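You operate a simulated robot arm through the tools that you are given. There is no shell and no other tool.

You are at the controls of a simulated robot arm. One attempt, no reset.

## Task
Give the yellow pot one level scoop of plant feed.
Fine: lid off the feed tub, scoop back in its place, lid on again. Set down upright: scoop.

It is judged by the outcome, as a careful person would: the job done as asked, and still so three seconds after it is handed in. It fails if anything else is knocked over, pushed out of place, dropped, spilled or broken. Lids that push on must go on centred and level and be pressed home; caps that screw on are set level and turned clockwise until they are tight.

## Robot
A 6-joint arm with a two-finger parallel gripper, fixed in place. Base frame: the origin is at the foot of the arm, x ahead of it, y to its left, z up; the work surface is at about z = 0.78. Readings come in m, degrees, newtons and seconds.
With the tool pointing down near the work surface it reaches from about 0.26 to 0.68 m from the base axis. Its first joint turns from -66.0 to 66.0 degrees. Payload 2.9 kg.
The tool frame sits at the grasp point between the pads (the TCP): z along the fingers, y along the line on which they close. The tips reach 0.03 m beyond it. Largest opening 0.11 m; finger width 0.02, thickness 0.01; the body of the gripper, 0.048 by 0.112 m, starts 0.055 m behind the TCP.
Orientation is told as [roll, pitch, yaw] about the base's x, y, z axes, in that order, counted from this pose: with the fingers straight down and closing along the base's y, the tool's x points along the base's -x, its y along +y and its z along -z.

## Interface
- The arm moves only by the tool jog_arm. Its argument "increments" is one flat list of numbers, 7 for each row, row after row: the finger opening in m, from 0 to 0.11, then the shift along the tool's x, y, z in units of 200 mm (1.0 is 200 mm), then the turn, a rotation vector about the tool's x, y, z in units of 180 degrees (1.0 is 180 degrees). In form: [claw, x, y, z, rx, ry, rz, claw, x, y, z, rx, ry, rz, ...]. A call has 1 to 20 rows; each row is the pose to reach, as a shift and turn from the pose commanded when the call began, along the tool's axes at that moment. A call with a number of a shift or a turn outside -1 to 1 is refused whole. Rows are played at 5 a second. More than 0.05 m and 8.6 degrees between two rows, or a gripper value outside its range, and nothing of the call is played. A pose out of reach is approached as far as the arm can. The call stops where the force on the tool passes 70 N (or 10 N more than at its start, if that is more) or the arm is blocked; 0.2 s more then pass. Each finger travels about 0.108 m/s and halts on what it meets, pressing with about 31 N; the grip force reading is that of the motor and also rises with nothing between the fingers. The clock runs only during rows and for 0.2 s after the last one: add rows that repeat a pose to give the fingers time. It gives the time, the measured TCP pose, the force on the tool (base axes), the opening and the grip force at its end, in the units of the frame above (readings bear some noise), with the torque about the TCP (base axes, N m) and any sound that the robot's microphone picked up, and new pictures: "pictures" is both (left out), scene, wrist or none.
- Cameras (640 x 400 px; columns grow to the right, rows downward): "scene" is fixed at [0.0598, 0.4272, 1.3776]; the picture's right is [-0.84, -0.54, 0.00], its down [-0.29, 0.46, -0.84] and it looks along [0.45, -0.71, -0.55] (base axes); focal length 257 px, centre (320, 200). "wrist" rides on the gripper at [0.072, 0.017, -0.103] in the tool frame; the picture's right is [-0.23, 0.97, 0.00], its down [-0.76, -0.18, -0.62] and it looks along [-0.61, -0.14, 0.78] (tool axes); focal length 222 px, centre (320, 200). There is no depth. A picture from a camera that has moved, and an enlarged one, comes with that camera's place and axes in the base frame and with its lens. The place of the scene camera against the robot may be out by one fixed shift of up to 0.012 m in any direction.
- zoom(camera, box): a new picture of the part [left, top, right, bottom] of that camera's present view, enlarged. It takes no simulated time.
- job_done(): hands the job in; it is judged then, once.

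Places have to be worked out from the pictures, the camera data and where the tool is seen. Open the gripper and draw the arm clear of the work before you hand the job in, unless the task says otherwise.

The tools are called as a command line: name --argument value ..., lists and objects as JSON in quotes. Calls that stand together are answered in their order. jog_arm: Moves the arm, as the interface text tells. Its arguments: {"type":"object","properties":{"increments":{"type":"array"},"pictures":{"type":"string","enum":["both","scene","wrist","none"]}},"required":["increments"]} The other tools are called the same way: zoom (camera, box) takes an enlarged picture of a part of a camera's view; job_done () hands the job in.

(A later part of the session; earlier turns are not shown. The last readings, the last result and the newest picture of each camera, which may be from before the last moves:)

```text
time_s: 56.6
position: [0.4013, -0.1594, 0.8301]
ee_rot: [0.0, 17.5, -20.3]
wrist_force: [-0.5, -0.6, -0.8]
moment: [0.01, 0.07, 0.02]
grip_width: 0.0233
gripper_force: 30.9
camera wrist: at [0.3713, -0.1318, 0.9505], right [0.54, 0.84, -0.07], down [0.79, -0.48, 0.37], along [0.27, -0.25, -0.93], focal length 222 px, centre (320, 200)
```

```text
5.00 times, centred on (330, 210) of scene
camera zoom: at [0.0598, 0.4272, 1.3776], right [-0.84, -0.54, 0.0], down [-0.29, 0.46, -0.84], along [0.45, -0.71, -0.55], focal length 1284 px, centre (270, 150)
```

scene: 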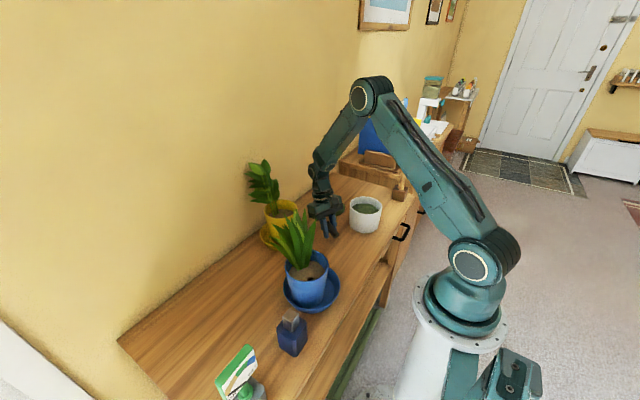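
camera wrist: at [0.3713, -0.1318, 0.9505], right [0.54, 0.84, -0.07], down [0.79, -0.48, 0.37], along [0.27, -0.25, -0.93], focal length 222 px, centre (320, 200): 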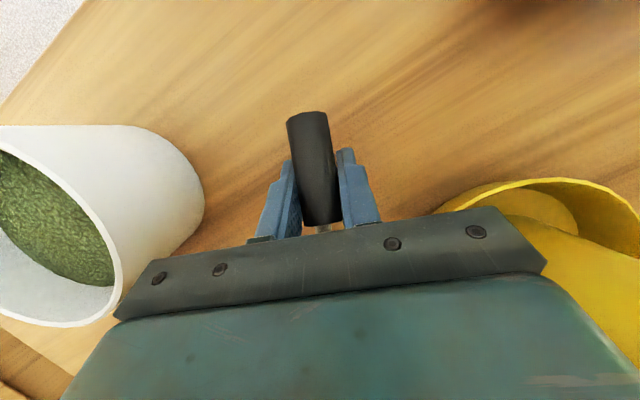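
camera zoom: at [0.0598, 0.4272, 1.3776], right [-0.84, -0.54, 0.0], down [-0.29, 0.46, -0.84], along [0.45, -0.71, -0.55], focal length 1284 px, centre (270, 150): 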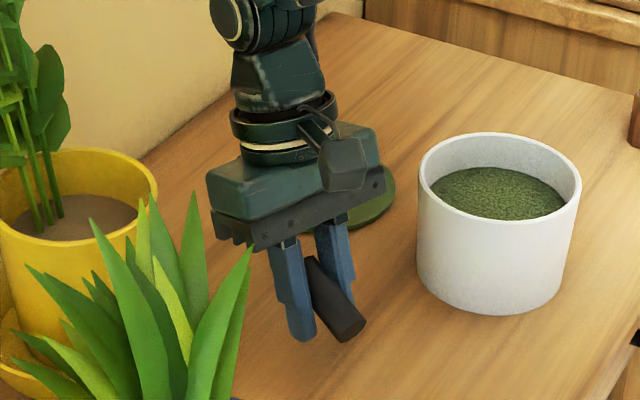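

Two centimetres to go; I lower in small steps watching the force.

jog_arm --increments '[0.0, -0.009, 0, 0.029, 0, 0, 0, 0.0, -0.017, 0, 0.052, 0, 0, 0, 0.0, -0.023, 0, 0.071, 0, 0, 0]' --pictures "none"

zoom --camera "scene" --box '[290, 170, 370, 250]'

```text
time_s: 57.4
position: [0.4022, -0.1605, 0.8153]
ee_rot: [0.0, 17.5, -20.5]
wrist_force: [0.0, -0.2, -0.3]
moment: [0.03, 0.05, 0.0]
grip_width: 0.023
gripper_force: 31.1
```

```text
5.00 times, centred on (330, 210) of scene
camera zoom: at [0.0598, 0.4272, 1.3776], right [-0.84, -0.54, 0.0], down [-0.29, 0.46, -0.84], along [0.45, -0.71, -0.55], focal length 1284 px, centre (270, 150)
```

zoom: 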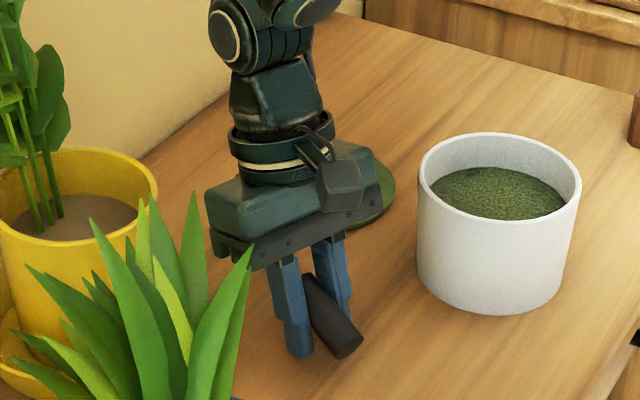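

Still no contact at z 0.815. I lower a few more millimetres.

jog_arm --increments '[0.0, -0.003, 0, 0.0095, 0, 0, 0, 0.0, -0.006, 0, 0.019, 0, 0, 0]' --pictures "none"

zoom --camera "scene" --box '[310, 200, 350, 250]'

```text
time_s: 58.0
position: [0.403, -0.1601, 0.812]
ee_rot: [0.0, 17.5, -20.5]
wrist_force: [-0.9, 0.1, 0.5]
moment: [0.0, 0.12, -0.02]
grip_width: 0.023
gripper_force: 31.1
```

```text
8.00 times, centred on (330, 225) of scene
camera zoom: at [0.0598, 0.4272, 1.3776], right [-0.84, -0.54, 0.0], down [-0.29, 0.46, -0.84], along [0.45, -0.71, -0.55], focal length 2054 px, centre (240, 0)
```

zoom: 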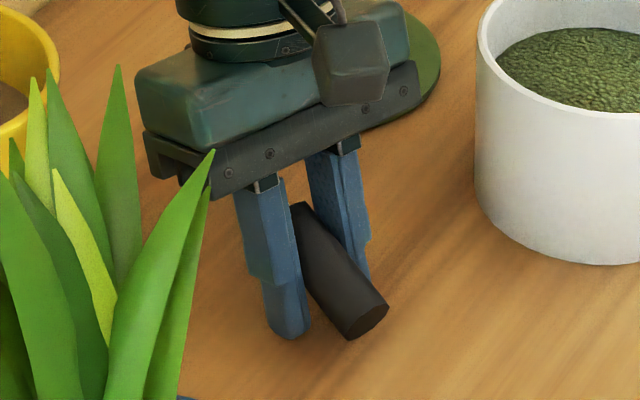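

Contact is starting (the moment rose), and the tips are just above the table. I release slowly.

jog_arm --increments '[0.02, 0, 0, 0, 0, 0, 0, 0.026, 0, 0, 0, 0, 0, 0, 0.035, 0, 0, 0, 0, 0, 0, 0.05, 0, 0, 0, 0, 0, 0, 0.06, 0, 0, 0, 0, 0, 0]' --pictures "wrist"

zoom --camera "scene" --box '[300, 195, 360, 250]'

```text
time_s: 59.2
position: [0.4028, -0.159, 0.8117]
ee_rot: [0.1, 17.4, -20.4]
wrist_force: [1.1, 2.0, 2.7]
moment: [-0.04, 0.02, 0.08]
grip_width: 0.0587
gripper_force: 0.1
camera wrist: at [0.3733, -0.132, 0.9316], right [0.54, 0.84, -0.07], down [0.79, -0.48, 0.37], along [0.27, -0.25, -0.93], focal length 222 px, centre (320, 200)
```

wrist: 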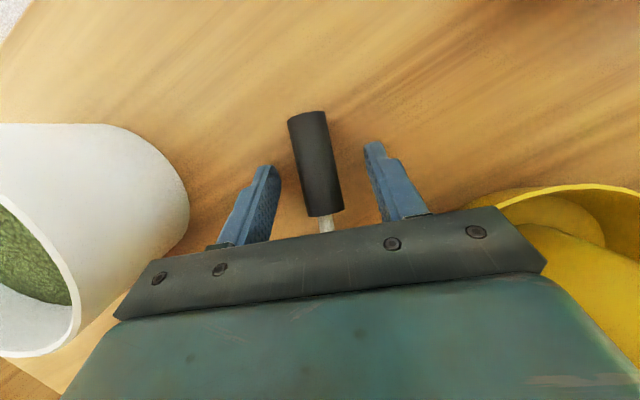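

```text
7.27 times, centred on (330, 222) of scene
camera zoom: at [0.0598, 0.4273, 1.3775], right [-0.84, -0.54, 0.0], down [-0.29, 0.46, -0.84], along [0.45, -0.71, -0.55], focal length 1867 px, centre (247, 36)
```

zoom: 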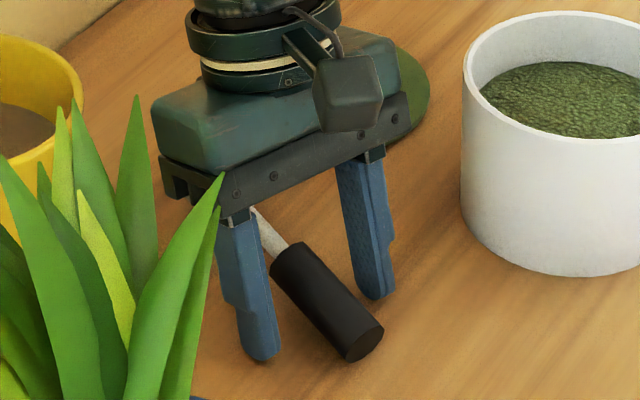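

The scoop lies on the table. I raise the open gripper straight up and look.

jog_arm --increments '[0.06, 0.03, 0, -0.095, 0, 0, 0, 0.06, 0.077, 0, -0.238, 0, 0, 0, 0.06, 0.124, 0, -0.38, 0, 0, 0, 0.06, 0.17, 0, -0.523, 0, 0, 0, 0.06, 0.232, 0, -0.713, 0, 0, 0]'

zoom --camera "scene" --box '[290, 180, 370, 250]'

zoom --camera "wrist" --box '[200, 60, 440, 240]'

```text
time_s: 60.4
position: [0.4003, -0.16, 0.964]
ee_rot: [-0.1, 17.5, -20.5]
wrist_force: [-0.7, 0.1, -0.2]
moment: [-0.01, 0.0, 0.03]
grip_width: 0.0599
gripper_force: 0.0
camera wrist: at [0.3722, -0.1319, 1.0832], right [0.54, 0.84, -0.07], down [0.79, -0.48, 0.37], along [0.27, -0.25, -0.93], focal length 222 px, centre (320, 200)
```

scene: 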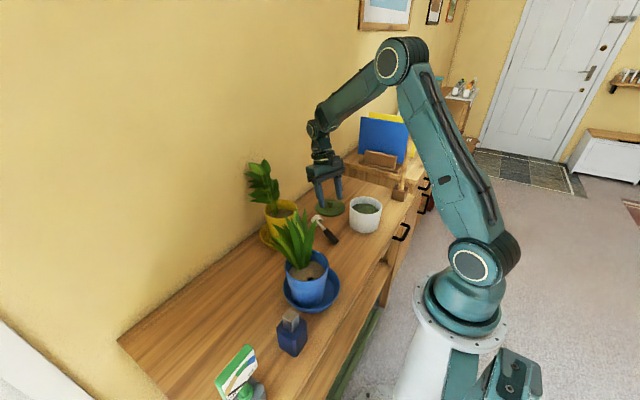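
wrist: 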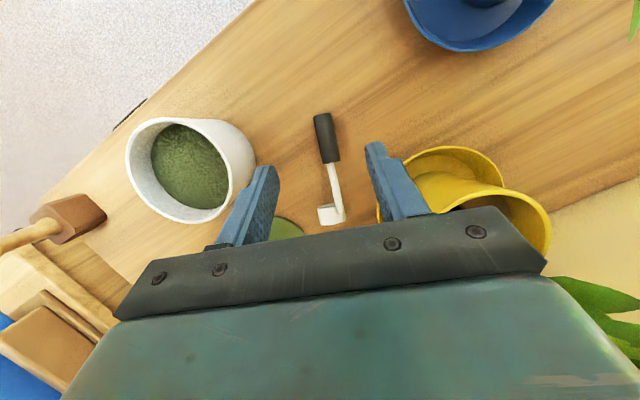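

```text
5.71 times, centred on (330, 215) of scene
camera zoom: at [0.0598, 0.4272, 1.3776], right [-0.84, -0.54, 0.0], down [-0.29, 0.46, -0.84], along [0.45, -0.71, -0.55], focal length 1467 px, centre (263, 114)
```

zoom: 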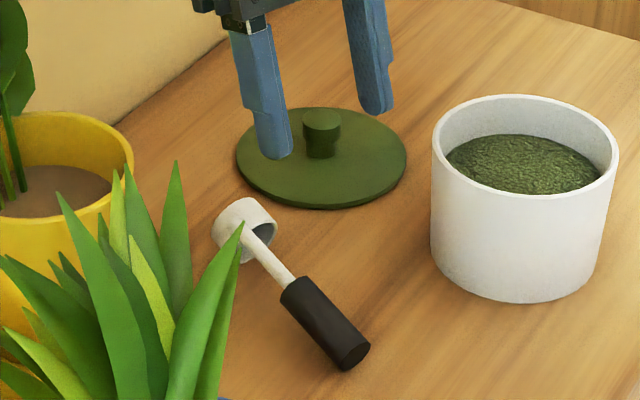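

```text
2.22 times, centred on (320, 150) of wrist
camera zoom: at [0.3722, -0.1319, 1.0832], right [0.54, 0.84, -0.07], down [0.79, -0.48, 0.37], along [0.27, -0.25, -0.93], focal length 494 px, centre (320, 311)
```

zoom: 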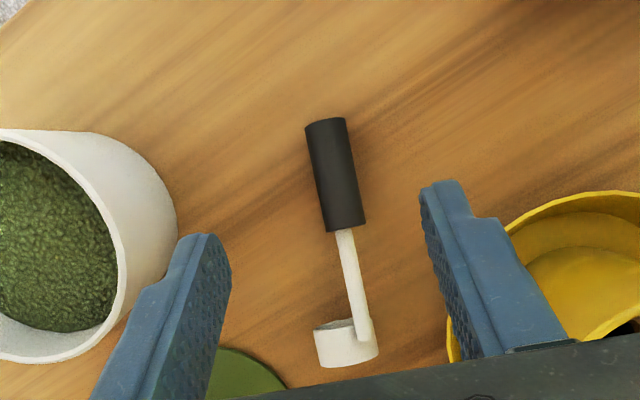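

The scoop lies with its handle axis from about (0.367, -0.148) to (0.479, -0.193). I need it about 5 cm further out for a forward-pitched grasp, so I'll regrip it the same way and shift it.

jog_arm --increments '[0.06, -0.062, -0.005, 0.19, 0, 0, 0, 0.06, -0.109, -0.01, 0.333, 0, 0, 0, 0.06, -0.155, -0.013, 0.475, 0, 0, 0, 0.06, -0.202, -0.013, 0.618, 0, 0, 0, 0.06, -0.231, -0.013, 0.706, 0, 0, 0, 0.045, -0.231, -0.013, 0.706, 0, 0, 0, 0.035, -0.231, -0.013, 0.706, 0, 0, 0, 0.027, -0.231, -0.013, 0.706, 0, 0, 0, 0.02, -0.231, -0.013, 0.706, 0, 0, 0, 0.0, -0.231, -0.013, 0.706, 0, 0, 0, 0.0, -0.231, -0.013, 0.706, 0, 0, 0]' --pictures "wrist"

zoom --camera "scene" --box '[290, 180, 370, 250]'

```text
time_s: 62.8
position: [0.4023, -0.1637, 0.8143]
ee_rot: [0.0, 17.5, -20.4]
wrist_force: [-0.7, -0.5, 0.5]
moment: [0.01, 0.03, 0.02]
grip_width: 0.023
gripper_force: 30.4
camera wrist: at [0.3728, -0.1363, 0.9336], right [0.54, 0.84, -0.07], down [0.79, -0.48, 0.37], along [0.27, -0.25, -0.93], focal length 222 px, centre (320, 200)
```

wrist: 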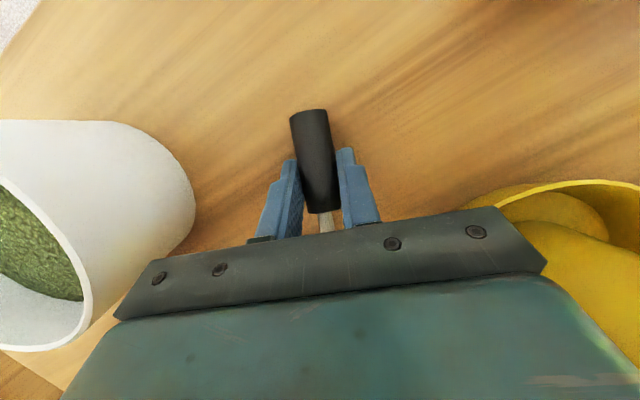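

```text
5.71 times, centred on (330, 215) of scene
camera zoom: at [0.0598, 0.4272, 1.3776], right [-0.84, -0.54, 0.0], down [-0.29, 0.46, -0.84], along [0.45, -0.71, -0.55], focal length 1467 px, centre (263, 114)
```

zoom: 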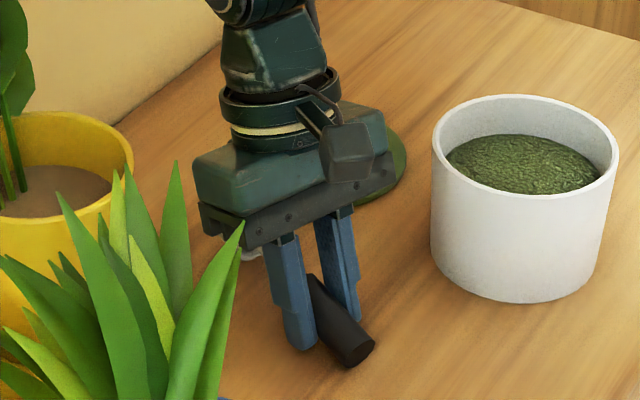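

Gripped again. I lift it 1 cm, shift 5.5 cm outward, and lower it back.

jog_arm --increments '[0.0, 0.0155, 0, -0.0475, 0, 0, 0, 0.0, -0.115, 0, -0.089, 0, 0, 0, 0.0, -0.2465, 0, -0.1305, 0, 0, 0, 0.0, -0.255, 0, -0.105, 0, 0, 0, 0.0, -0.262, 0, -0.085, 0, 0, 0, 0.0, -0.262, 0, -0.085, 0, 0, 0]' --pictures "none"

zoom --camera "scene" --box '[290, 170, 370, 240]'

```text
time_s: 64.2
position: [0.4556, -0.1827, 0.8136]
ee_rot: [-0.1, 17.3, -20.4]
wrist_force: [0.2, 0.0, -0.4]
moment: [0.0, 0.0, 0.01]
grip_width: 0.0228
gripper_force: 31.1
```

```text
5.71 times, centred on (330, 205) of scene
camera zoom: at [0.0598, 0.4272, 1.3776], right [-0.84, -0.54, 0.0], down [-0.29, 0.46, -0.84], along [0.45, -0.71, -0.55], focal length 1467 px, centre (263, 171)
```

zoom: 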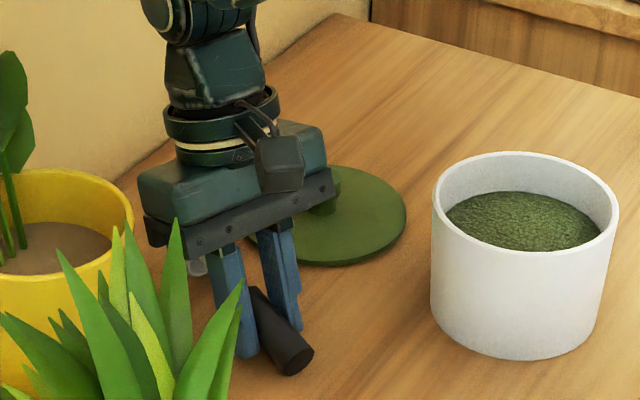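

It is down again at the new spot. I release and rise.

jog_arm --increments '[0.02, 0, 0, 0, 0, 0, 0, 0.026, 0, 0, 0, 0, 0, 0, 0.035, 0, 0, 0, 0, 0, 0, 0.05, 0, 0, 0, 0, 0, 0, 0.06, 0, 0, 0, 0, 0, 0, 0.06, 0.031, 0, -0.095, 0, 0, 0, 0.06, 0.077, 0, -0.238, 0, 0, 0, 0.06, 0.124, 0, -0.38, 0, 0, 0, 0.06, 0.185, 0, -0.571, 0, 0, 0, 0.06, 0.185, 0, -0.571, 0, 0, 0]'

zoom --camera "wrist" --box '[200, 60, 440, 240]'

zoom --camera "scene" --box '[290, 170, 370, 240]'

```text
time_s: 66.4
position: [0.4554, -0.1811, 0.935]
ee_rot: [0.1, 17.5, -20.5]
wrist_force: [0.9, 0.4, -0.3]
moment: [0.02, -0.03, -0.02]
grip_width: 0.0602
gripper_force: 0.1
camera wrist: at [0.4253, -0.153, 1.0547], right [0.54, 0.84, -0.07], down [0.79, -0.48, 0.37], along [0.27, -0.25, -0.93], focal length 222 px, centre (320, 200)
```

scene: 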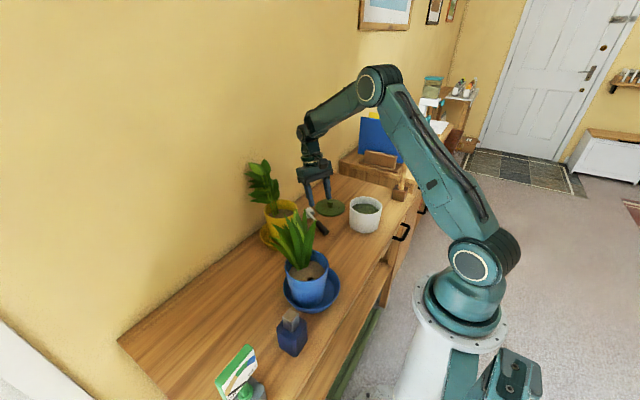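
wrist: 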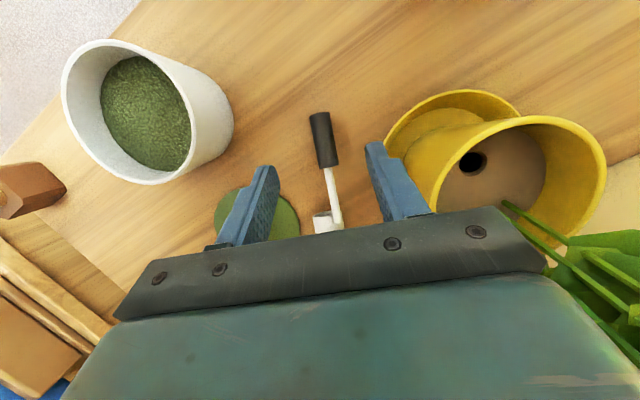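

```text
2.22 times, centred on (320, 150) of wrist
camera zoom: at [0.4253, -0.153, 1.0547], right [0.54, 0.84, -0.07], down [0.79, -0.48, 0.37], along [0.27, -0.25, -0.93], focal length 494 px, centre (320, 311)
```

zoom: 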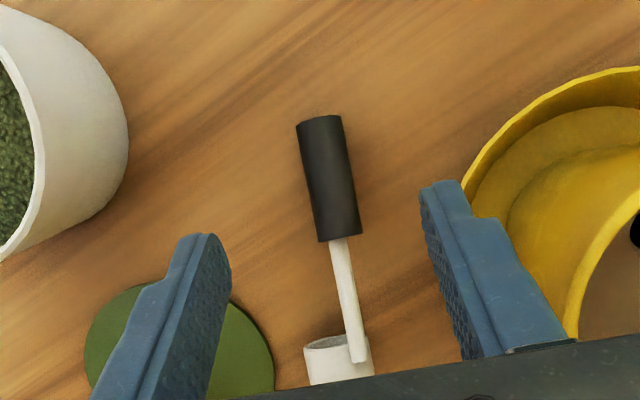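

```text
5.71 times, centred on (330, 205) of scene
camera zoom: at [0.0598, 0.4272, 1.3776], right [-0.84, -0.54, 0.0], down [-0.29, 0.46, -0.84], along [0.45, -0.71, -0.55], focal length 1467 px, centre (263, 171)
```

zoom: 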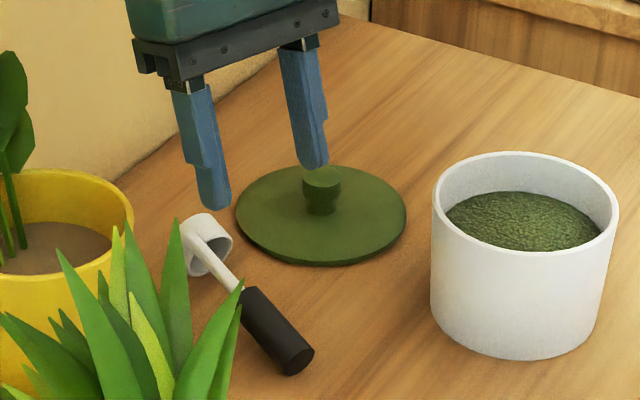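

Handle axis now runs from (0.418, -0.169) to (0.528, -0.216), azimuth about -23°. I start pitching the tool forward above it, in short calls.

jog_arm --increments '[0.06, 0.04, -0.003, 0.006, 0, -0.044, 0, 0.06, 0.08, -0.006, 0.012, 0, -0.088, 0, 0.06, 0.12, -0.009, 0.018, 0, -0.132, 0, 0.06, 0.163, -0.0125, 0.0255, 0, -0.176, 0]' --pictures "none"

```text
time_s: 67.4
position: [0.4209, -0.173, 0.9394]
ee_rot: [0.0, -14.3, -20.4]
wrist_force: [0.2, 0.8, 0.7]
moment: [-0.07, 0.0, -0.01]
grip_width: 0.0598
gripper_force: 0.1
```

Pitched forward 14° so far, within reach. I continue.

jog_arm --increments '[0.06, 0, 0, 0, 0, -0.044, 0, 0.06, 0, 0, 0, 0, -0.088, 0, 0.06, 0, 0, 0, 0, -0.132, 0, 0.06, 0, 0, 0, 0, -0.176, 0]'

```text
time_s: 68.4
position: [0.4212, -0.1719, 0.9382]
ee_rot: [0.0, -45.9, -20.4]
wrist_force: [0.4, -0.3, 0.1]
moment: [-0.01, 0.01, -0.02]
grip_width: 0.0598
gripper_force: 0.1
camera wrist: at [0.3108, -0.1146, 0.9579], right [0.49, 0.86, 0.16], down [0.01, -0.2, 0.98], along [0.87, -0.48, -0.11], focal length 222 px, centre (320, 200)
```

scene: 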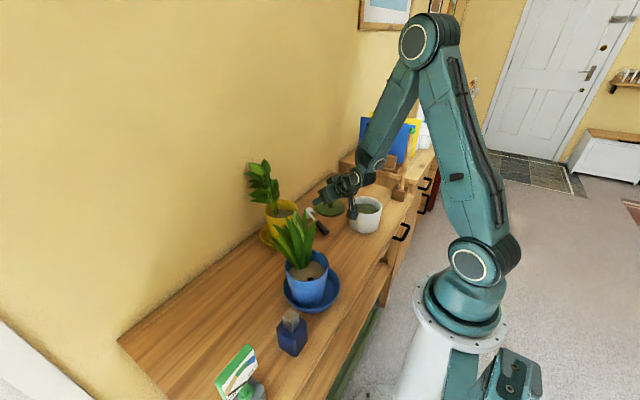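
wrist: 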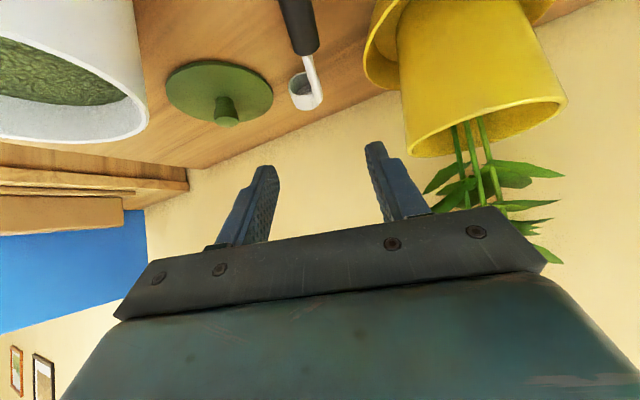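

Pitched to 46° and well placed. I turn 2.5° to match the handle and descend about two thirds, then look.

jog_arm --increments '[0.06, 0.1, 0, 0.1, 0.01, 0, 0.0097, 0.06, 0.2, 0, 0.2, 0.01, 0, 0.0097, 0.06, 0.3, 0, 0.302, 0.01, 0, 0.0097, 0.06, 0.3, 0, 0.302, 0.01, 0, 0.0097]'

zoom --camera "scene" --box '[290, 160, 380, 240]'

zoom --camera "wrist" --box '[220, 0, 420, 200]'

```text
time_s: 69.4
position: [0.4231, -0.1745, 0.8533]
ee_rot: [0.0, -45.9, -22.9]
wrist_force: [-0.2, -0.4, -0.3]
moment: [-0.01, -0.01, 0.0]
grip_width: 0.0599
gripper_force: 0.0
camera wrist: at [0.3148, -0.1104, 0.8725], right [0.52, 0.84, 0.16], down [0.01, -0.2, 0.98], along [0.85, -0.51, -0.11], focal length 222 px, centre (320, 200)
```

scene: 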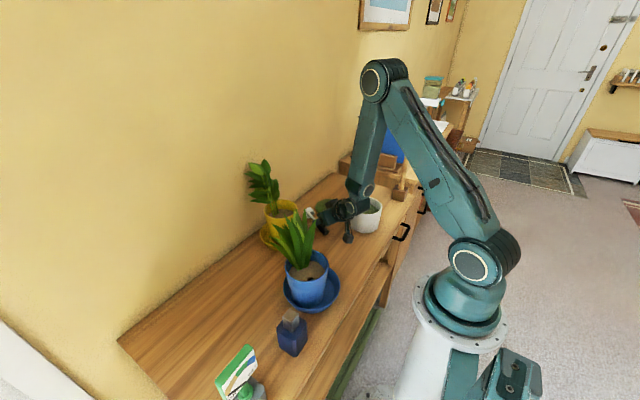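
wrist: 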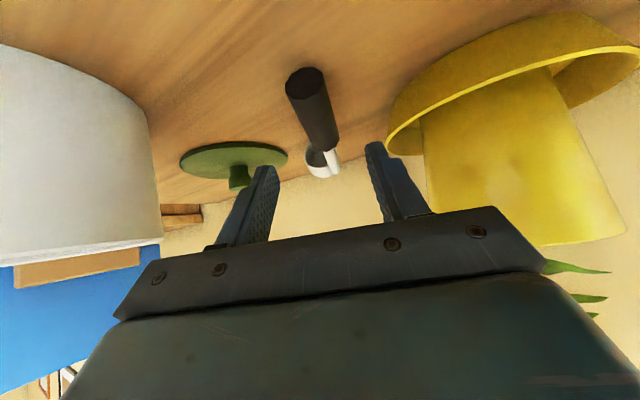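

```text
5.00 times, centred on (335, 200) of scene
camera zoom: at [0.0598, 0.4272, 1.3776], right [-0.84, -0.54, 0.0], down [-0.29, 0.46, -0.84], along [0.45, -0.71, -0.55], focal length 1284 px, centre (245, 200)
```

zoom: 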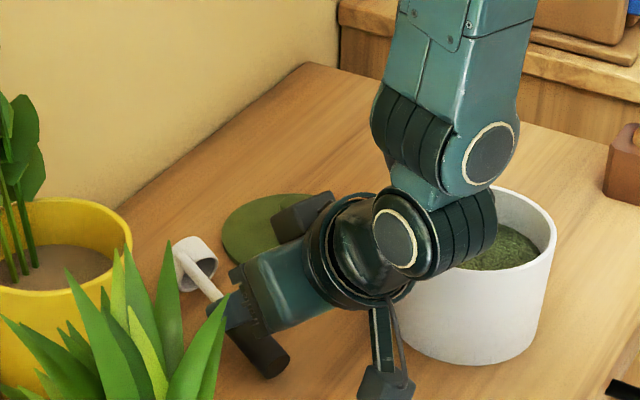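

```text
2.00 times, centred on (320, 100) of wrist
camera zoom: at [0.3148, -0.1104, 0.8725], right [0.52, 0.84, 0.16], down [0.01, -0.2, 0.98], along [0.85, -0.51, -0.11], focal length 444 px, centre (320, 400)
```

zoom: 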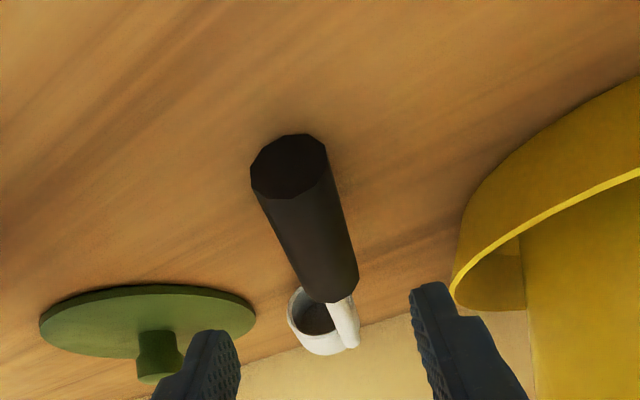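

The handle is about 2.5 mm towards +y of the tool plane. I correct and descend the last 4 cm.

jog_arm --increments '[0.06, 0.05, 0.012, 0.05, 0, 0, 0, 0.06, 0.1, 0.012, 0.1, 0, 0, 0, 0.06, 0.135, 0.012, 0.13, 0, 0, 0, 0.06, 0.152, 0.012, 0.147, 0, 0, 0]'

zoom --camera "wrist" --box '[220, 40, 420, 220]'

```text
time_s: 70.4
position: [0.4237, -0.1706, 0.8115]
ee_rot: [0.0, -46.0, -22.9]
wrist_force: [-0.2, 0.3, -0.4]
moment: [0.01, 0.02, -0.02]
grip_width: 0.06
gripper_force: 0.0
camera wrist: at [0.3156, -0.108, 0.8304], right [0.52, 0.84, 0.16], down [0.01, -0.2, 0.98], along [0.85, -0.51, -0.11], focal length 222 px, centre (320, 200)
```

scene: 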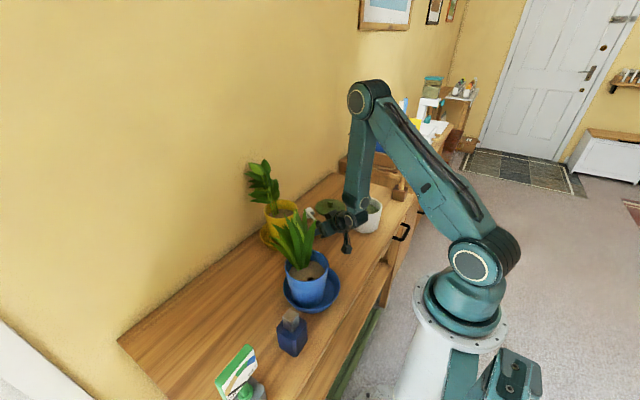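
wrist: 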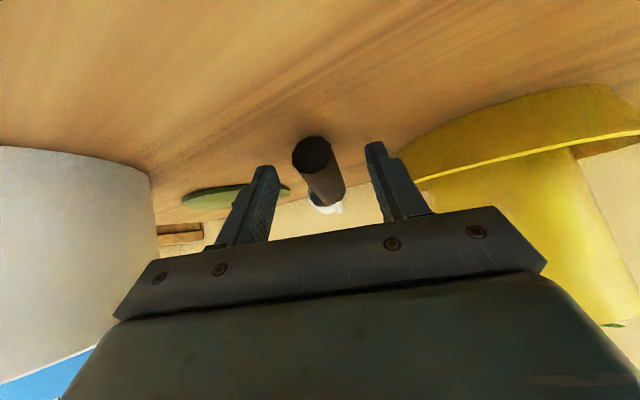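

```text
2.22 times, centred on (320, 130) of wrist
camera zoom: at [0.3156, -0.108, 0.8304], right [0.52, 0.84, 0.16], down [0.01, -0.2, 0.98], along [0.85, -0.51, -0.11], focal length 494 px, centre (320, 356)
```

zoom: 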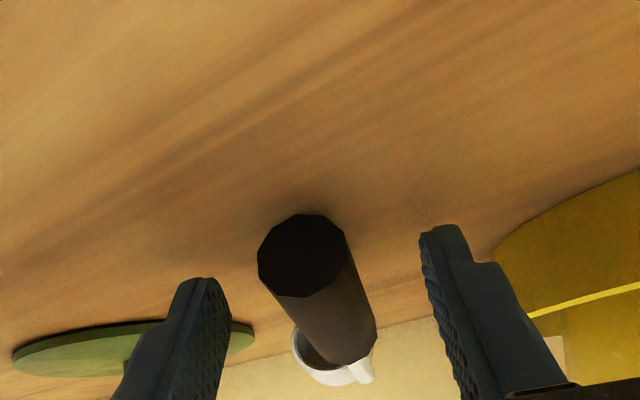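

The handle is between the fingers, clear of the table. I close on it.

jog_arm --increments '[0.045, 0, 0, 0, 0, 0, 0, 0.035, 0, 0, 0, 0, 0, 0, 0.027, 0, 0, 0, 0, 0, 0, 0.02, 0, 0, 0, 0, 0, 0, 0.0, 0, 0, 0, 0, 0, 0, 0.0, 0, 0, 0, 0, 0, 0]' --pictures "wrist"

```text
time_s: 71.8
position: [0.4237, -0.1707, 0.8118]
ee_rot: [0.0, -45.9, -23.0]
wrist_force: [-0.7, -0.7, -0.3]
moment: [0.0, 0.0, -0.04]
grip_width: 0.0228
gripper_force: 30.9
camera wrist: at [0.3156, -0.1081, 0.8305], right [0.52, 0.84, 0.16], down [0.01, -0.2, 0.98], along [0.85, -0.51, -0.11], focal length 222 px, centre (320, 200)
```

wrist: 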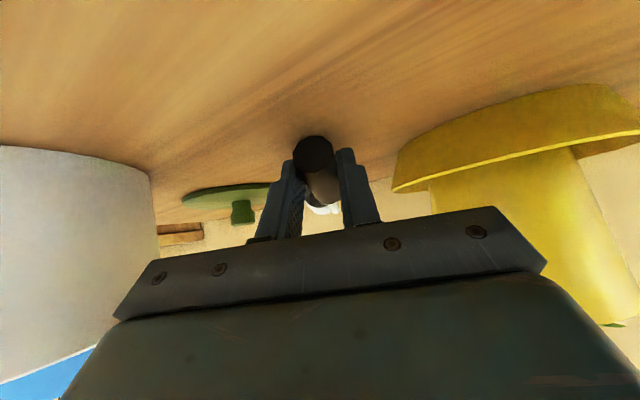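

Held at about 55° between tool and handle. I lift it straight up.

jog_arm --increments '[0.0, -0.05, 0, -0.05, 0, 0, 0, 0.0, -0.15, 0, -0.145, 0, 0, 0, 0.0, -0.29, 0, -0.28, 0, 0, 0, 0.0, -0.43, 0, -0.42, 0, 0, 0, 0.0, -0.57, 0, -0.555, 0, 0, 0, 0.0, -0.718, 0, -0.696, 0, 0, 0]' --pictures "scene"

zoom --camera "scene" --box '[290, 110, 390, 210]'

```text
time_s: 73.2
position: [0.424, -0.1714, 1.0111]
ee_rot: [0.0, -45.8, -22.9]
wrist_force: [-0.1, 0.3, -0.5]
moment: [0.08, 0.08, -0.03]
grip_width: 0.0229
gripper_force: 31.4
```

scene: 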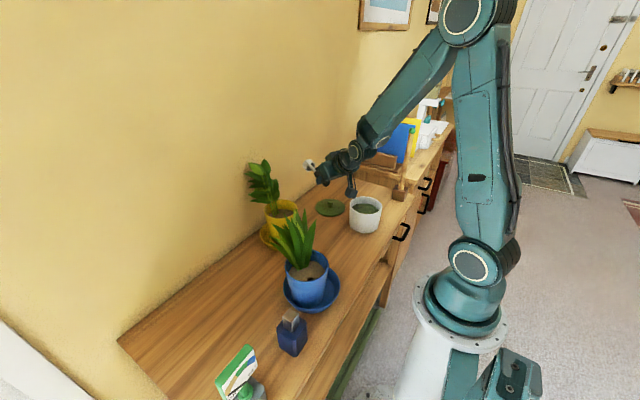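

```text
4.00 times, centred on (340, 160) of scene
camera zoom: at [0.0598, 0.4272, 1.3776], right [-0.84, -0.54, 0.0], down [-0.29, 0.46, -0.84], along [0.45, -0.71, -0.55], focal length 1027 px, centre (240, 360)
```

zoom: 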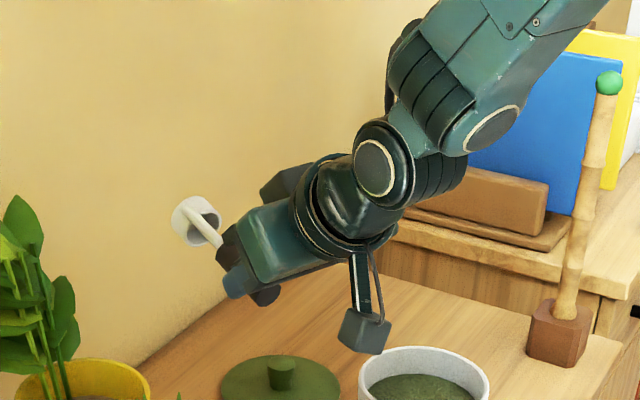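

Now I unpitch the tool to vertical (the cup will point outward and down), rising a little.

jog_arm --increments '[0.0, -0.024, 0, -0.023, 0, 0.0424, 0, 0.0, -0.048, 0, -0.046, 0, 0.0848, 0, 0.0, -0.072, 0, -0.069, 0, 0.1272, 0, 0.0, -0.096, 0, -0.092, 0, 0.1696, 0, 0.0, -0.12, 0, -0.116, 0, 0.212, 0, 0.0, -0.144, 0, -0.139, 0, 0.2544, 0]' --pictures "scene"

```text
time_s: 74.6
position: [0.4243, -0.169, 1.0513]
ee_rot: [0.1, 0.0, -22.9]
wrist_force: [-0.6, 0.0, -0.6]
moment: [0.05, 0.05, 0.0]
grip_width: 0.0229
gripper_force: 31.1
```

scene: 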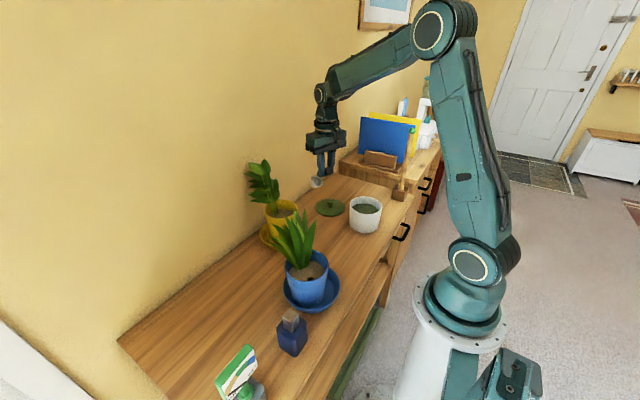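

Tool is vertical. Next I yaw by -157° so the cup points back to the robot.

jog_arm --increments '[0.0, 0, 0, 0, 0, 0, 0.0459, 0.0, 0, 0, 0, 0, 0, 0.0918, 0.0, 0, 0, 0, 0, 0, 0.1377, 0.0, 0, 0, 0, 0, 0, 0.1836, 0.0, 0, 0, 0, 0, 0, 0.2295, 0.0, 0, 0, 0, 0, 0, 0.2754, 0.0, 0, 0, 0, 0, 0, 0.3213, 0.0, 0, 0, 0, 0, 0, 0.3672, 0.0, 0, 0, 0, 0, 0, 0.4131, 0.0, 0, 0, 0, 0, 0, 0.459, 0.0, 0, 0, 0, 0, 0, 0.5049, 0.0, 0, 0, 0, 0, 0, 0.5508, 0.0, 0, 0, 0, 0, 0, 0.5967, 0.0, 0, 0, 0, 0, 0, 0.6426, 0.0, 0, 0, 0, 0, 0, 0.6885, 0.0, 0, 0, 0, 0, 0, 0.7344, 0.0, 0, 0, 0, 0, 0, 0.7803, 0.0, 0, 0, 0, 0, 0, 0.8262, 0.0, 0, 0, 0, 0, 0, 0.8722]' --pictures "scene"

```text
time_s: 78.6
position: [0.4229, -0.1709, 1.0522]
ee_rot: [0.0, 0.0, 180.0]
wrist_force: [-0.2, 0.4, -1.3]
moment: [-0.03, -0.05, 0.01]
grip_width: 0.0231
gripper_force: 31.1
```

scene: 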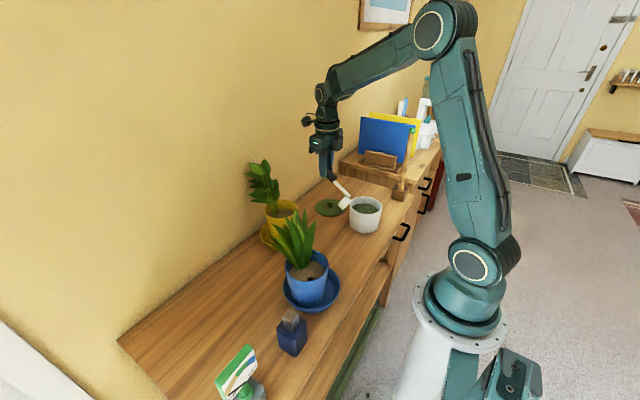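

Now I pitch the tool forward by about 55° to bring the scoop upright, four rows first.

jog_arm --increments '[0.0, 0, 0, 0, 0, 0.0433, 0, 0.0, 0, 0, 0, 0, 0.0866, 0, 0.0, 0, 0, 0, 0, 0.13, 0, 0.0, 0, 0, 0, 0, 0.1733, 0]' --pictures "none"

```text
time_s: 79.6
position: [0.4236, -0.172, 1.0525]
ee_rot: [0.0, 31.4, -179.9]
wrist_force: [-0.2, 0.1, -1.5]
moment: [-0.01, -0.03, 0.01]
grip_width: 0.0229
gripper_force: 31.0
```

jog_arm --increments '[0.0, 0, 0, 0, 0, 0.0433, 0, 0.0, 0, 0, 0, 0, 0.0866, 0, 0.0, 0, 0, 0, 0, 0.13, 0, 0.0, 0, 0, 0, 0, 0.13, 0]'

zoom --camera "scene" --box '[280, 100, 400, 220]'

zoom --camera "wrist" --box '[220, 60, 420, 240]'

```text
time_s: 80.6
position: [0.4243, -0.1713, 1.0513]
ee_rot: [-0.1, 54.8, -179.9]
wrist_force: [0.3, -0.1, -1.5]
moment: [-0.02, 0.07, -0.01]
grip_width: 0.0227
gripper_force: 31.4
camera wrist: at [0.3814, -0.1898, 1.1696], right [-0.13, -0.97, -0.19], down [-0.95, 0.18, -0.26], along [0.29, 0.14, -0.95], focal length 222 px, centre (320, 200)
```

scene: 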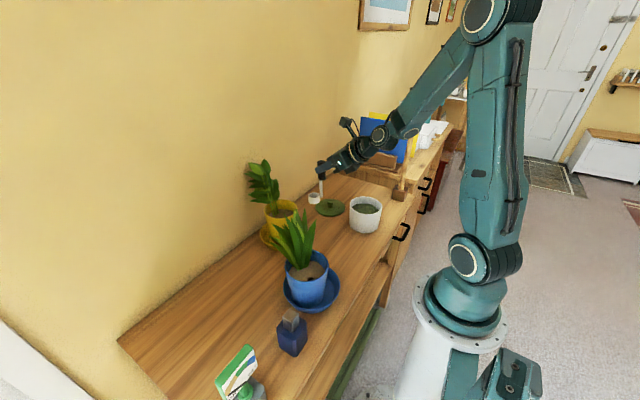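
wrist: 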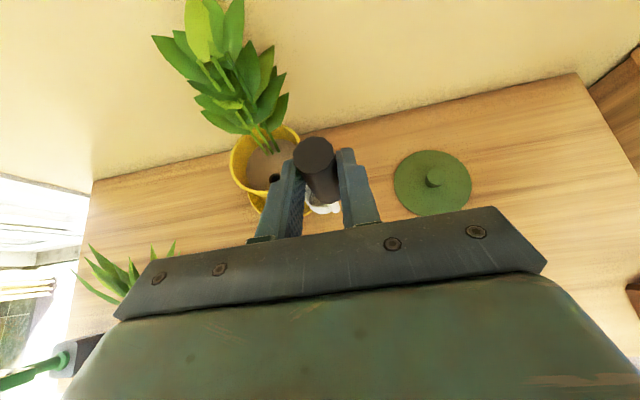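

```text
3.33 times, centred on (340, 160) of scene
camera zoom: at [0.0598, 0.4272, 1.3776], right [-0.84, -0.54, 0.0], down [-0.29, 0.46, -0.84], along [0.45, -0.71, -0.55], focal length 856 px, centre (253, 333)
```

zoom: 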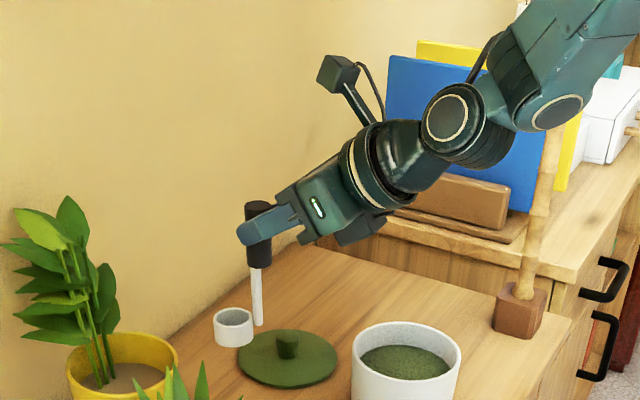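

```text
2.22 times, centred on (320, 150) of wrist
camera zoom: at [0.3814, -0.1898, 1.1696], right [-0.13, -0.97, -0.19], down [-0.95, 0.18, -0.26], along [0.29, 0.14, -0.95], focal length 494 px, centre (320, 311)
```

zoom: 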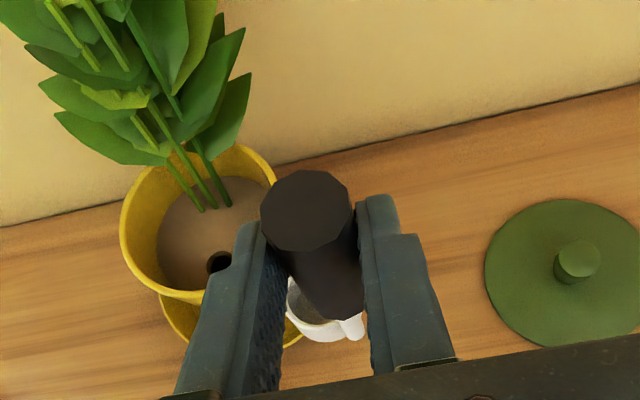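

The scoop is now held upright with its cup level. I move towards the tub in two short calls, keeping the cup well above the rim.

jog_arm --increments '[0.0, -0.073, 0.121, -0.075, 0, 0, 0, 0.0, -0.146, 0.242, -0.15, 0, 0, 0, 0.0, -0.22, 0.3625, -0.2245, 0, 0, 0]' --pictures "none"

```text
time_s: 81.4
position: [0.363, -0.2454, 1.0412]
ee_rot: [-0.1, 54.7, -179.8]
wrist_force: [-0.4, -0.8, -2.3]
moment: [-0.04, 0.02, 0.03]
grip_width: 0.0229
gripper_force: 30.6
```

jog_arm --increments '[0.0, -0.073, 0.121, -0.075, 0, 0, 0, 0.0, -0.146, 0.242, -0.15, 0, 0, 0, 0.0, -0.22, 0.3625, -0.2245, 0, 0, 0, 0.0, -0.22, 0.3625, -0.2245, 0, 0, 0]'

zoom --camera "scene" --box '[320, 140, 410, 240]'

zoom --camera "wrist" --box '[220, 60, 420, 240]'

```text
time_s: 82.4
position: [0.3559, -0.2881, 1.0315]
ee_rot: [0.0, 54.7, -180.0]
wrist_force: [-0.8, 0.9, -0.9]
moment: [-0.05, 0.0, -0.02]
grip_width: 0.0229
gripper_force: 30.6
out of reach, approached as far as the arm can: row 1, 2, 3, 4
camera wrist: at [0.3143, -0.3058, 1.1498], right [-0.13, -0.97, -0.19], down [-0.95, 0.18, -0.26], along [0.29, 0.14, -0.95], focal length 222 px, centre (320, 200)
```

scene: 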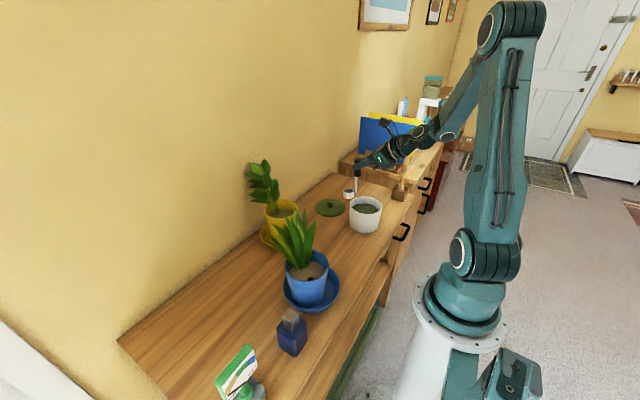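
wrist: 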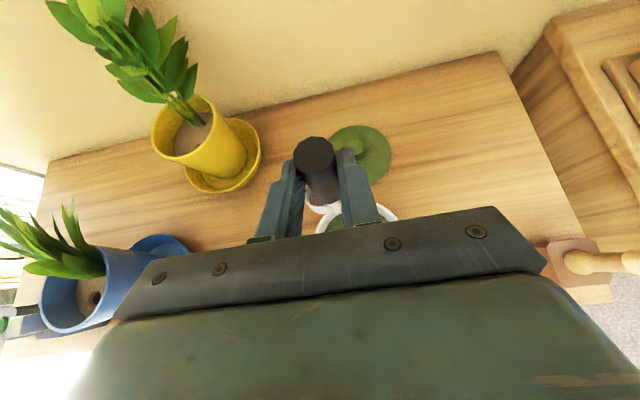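

```text
4.00 times, centred on (365, 190) of scene
camera zoom: at [0.0598, 0.4272, 1.3776], right [-0.84, -0.54, 0.0], down [-0.29, 0.46, -0.84], along [0.45, -0.71, -0.55], focal length 1027 px, centre (140, 240)
```

zoom: 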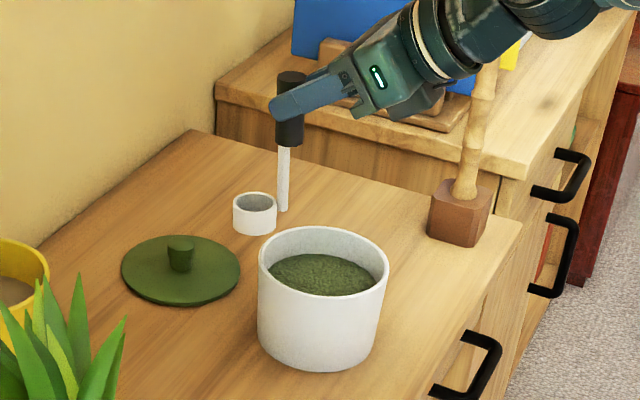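

```text
2.22 times, centred on (320, 150) of wrist
camera zoom: at [0.3143, -0.3058, 1.1498], right [-0.13, -0.97, -0.19], down [-0.95, 0.18, -0.26], along [0.29, 0.14, -0.95], focal length 494 px, centre (320, 311)
```

zoom: 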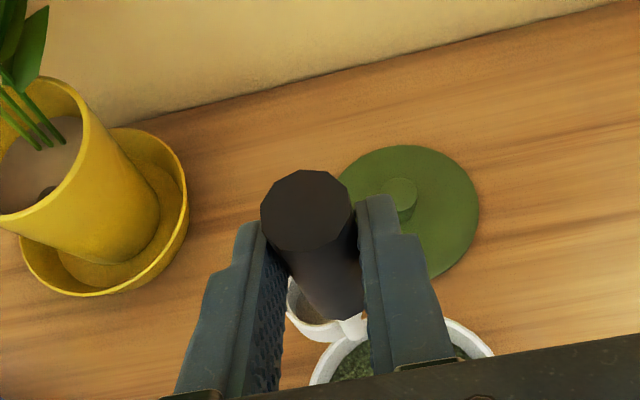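

At this tool heading the arm can't get further in. The in-plane heading should work better, so I rotate the tool about the vertical by -30° here (cup stays above everything).

jog_arm --increments '[0.0, 0, 0, 0, -0.034, 0, 0.024, 0.0, 0, 0, 0, -0.068, 0, 0.048, 0.0, 0, 0, 0, -0.102, 0, 0.072, 0.0, 0, 0, 0, -0.1362, 0, 0.0961]' --pictures "none"

```text
time_s: 83.4
position: [0.3557, -0.2868, 1.0311]
ee_rot: [0.1, 54.7, 150.2]
wrist_force: [-0.1, 0.1, -0.9]
moment: [0.01, 0.03, -0.02]
grip_width: 0.0228
gripper_force: 30.9
```

No reach trouble. Now I shift to put the cup over the tub's centre.

jog_arm --increments '[0.0, -0.043, 0.064, -0.061, 0, 0, 0, 0.0, -0.087, 0.127, -0.122, 0, 0, 0, 0.0, -0.13, 0.19, -0.183, 0, 0, 0]'

zoom --camera "scene" --box '[320, 140, 410, 240]'

zoom --camera "wrist" --box '[220, 60, 420, 240]'

```text
time_s: 84.2
position: [0.2982, -0.2964, 1.0323]
ee_rot: [0.2, 54.8, 150.2]
wrist_force: [0.0, -0.4, -1.8]
moment: [0.0, 0.04, -0.02]
grip_width: 0.0231
gripper_force: 30.8
camera wrist: at [0.2526, -0.2908, 1.1506], right [-0.6, -0.78, -0.18], down [-0.73, 0.63, -0.26], along [0.32, -0.02, -0.95], focal length 222 px, centre (320, 200)
```

scene: 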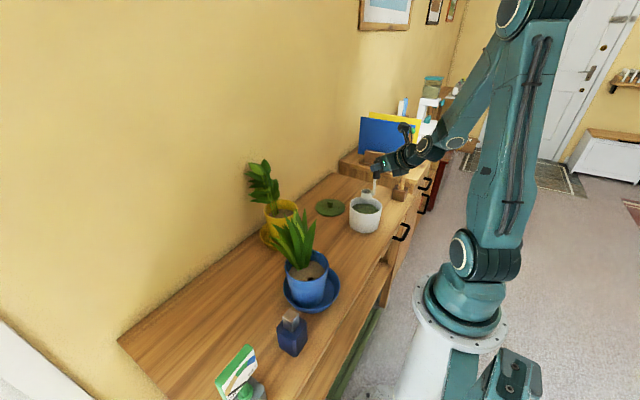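
wrist: 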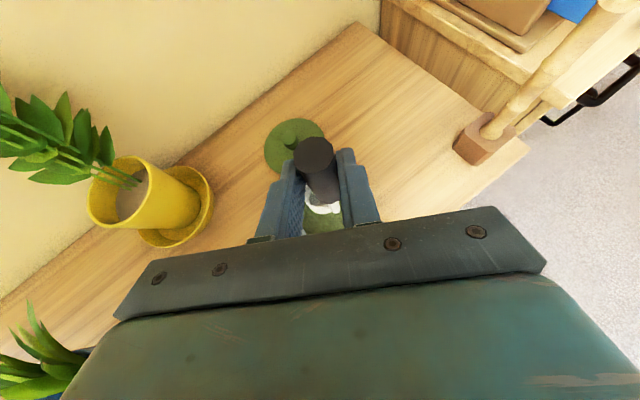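

```text
4.00 times, centred on (365, 190) of scene
camera zoom: at [0.0598, 0.4272, 1.3776], right [-0.84, -0.54, 0.0], down [-0.29, 0.46, -0.84], along [0.45, -0.71, -0.55], focal length 1027 px, centre (140, 240)
```

zoom: 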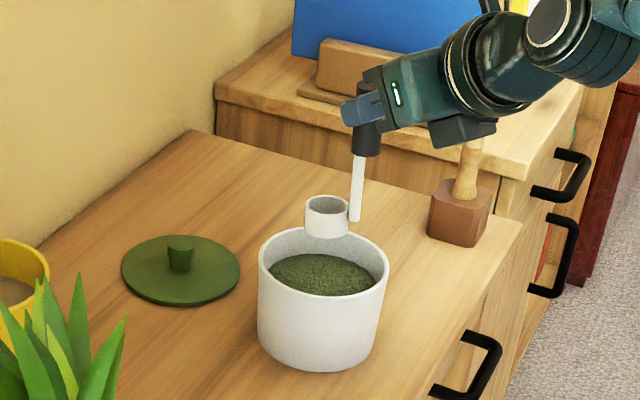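

```text
2.22 times, centred on (320, 150) of wrist
camera zoom: at [0.2526, -0.2908, 1.1506], right [-0.6, -0.78, -0.18], down [-0.73, 0.63, -0.26], along [0.32, -0.02, -0.95], focal length 494 px, centre (320, 311)
```

zoom: 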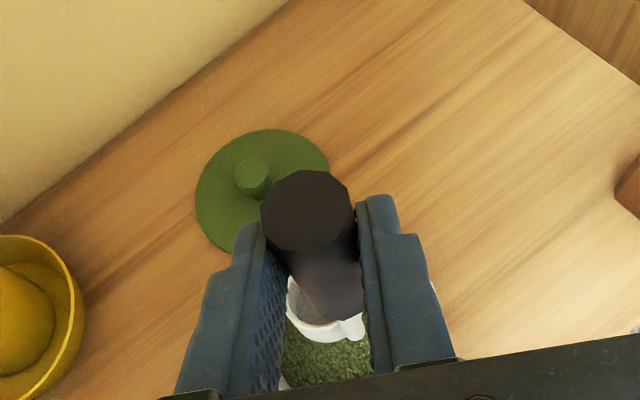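

The cup is right over the tub (aligned within a few mm). I lower it 5 cm towards the feed, watching reach and force.

jog_arm --increments '[0.0, -0.068, 0, 0.048, 0, 0, 0, 0.0, -0.136, 0, 0.096, 0, 0, 0, 0.0, -0.204, 0, 0.144, 0, 0, 0]'

zoom --camera "scene" --box '[335, 160, 395, 240]'

zoom --camera "wrist" --box '[260, 130, 380, 230]'

```text
time_s: 85.0
position: [0.2956, -0.2964, 0.9821]
ee_rot: [0.0, 54.8, 150.2]
wrist_force: [0.3, -0.1, -2.1]
moment: [-0.01, 0.05, -0.01]
grip_width: 0.0228
gripper_force: 30.3
camera wrist: at [0.2523, -0.2905, 1.1011], right [-0.6, -0.78, -0.18], down [-0.73, 0.63, -0.26], along [0.32, -0.02, -0.95], focal length 222 px, centre (320, 200)
```

scene: 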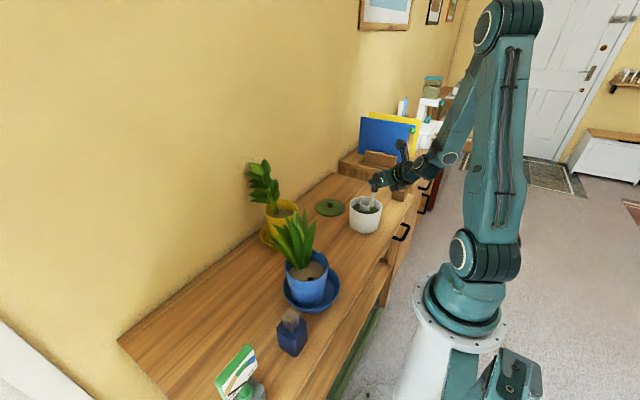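
wrist: 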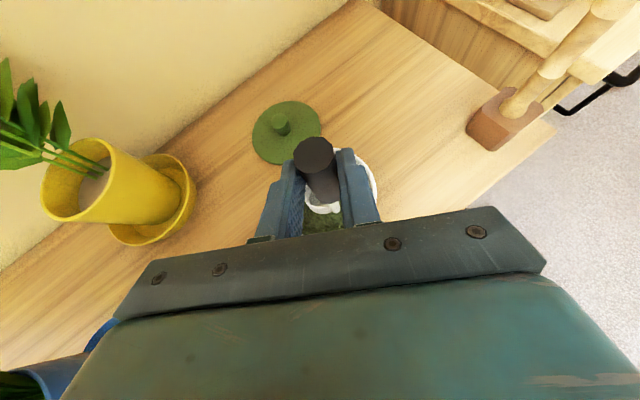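

```text
5.00 times, centred on (365, 200) of scene
camera zoom: at [0.0598, 0.4272, 1.3776], right [-0.84, -0.54, 0.0], down [-0.29, 0.46, -0.84], along [0.45, -0.71, -0.55], focal length 1284 px, centre (95, 200)
```

zoom: 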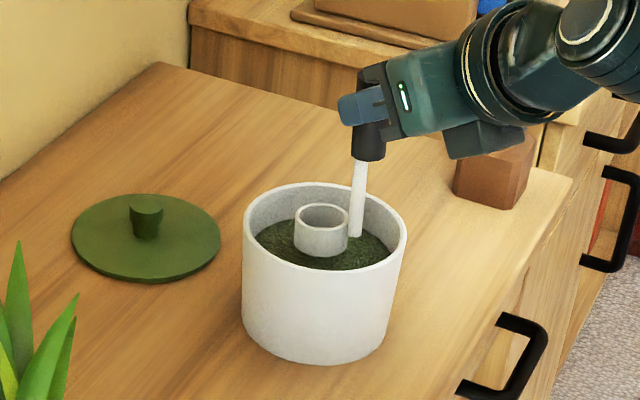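

```text
4.00 times, centred on (320, 180) of wrist
camera zoom: at [0.2523, -0.2905, 1.1011], right [-0.6, -0.78, -0.18], down [-0.73, 0.63, -0.26], along [0.32, -0.02, -0.95], focal length 888 px, centre (320, 280)
```

zoom: 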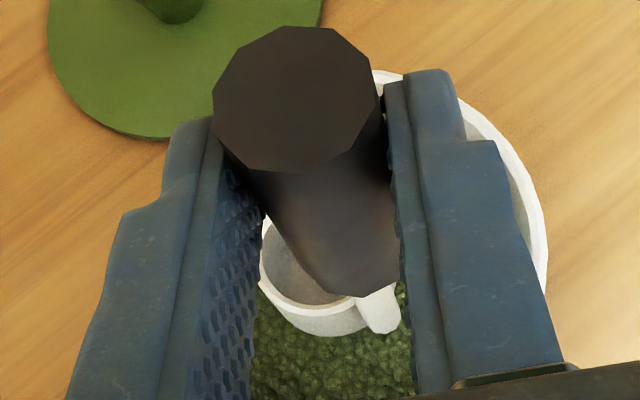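

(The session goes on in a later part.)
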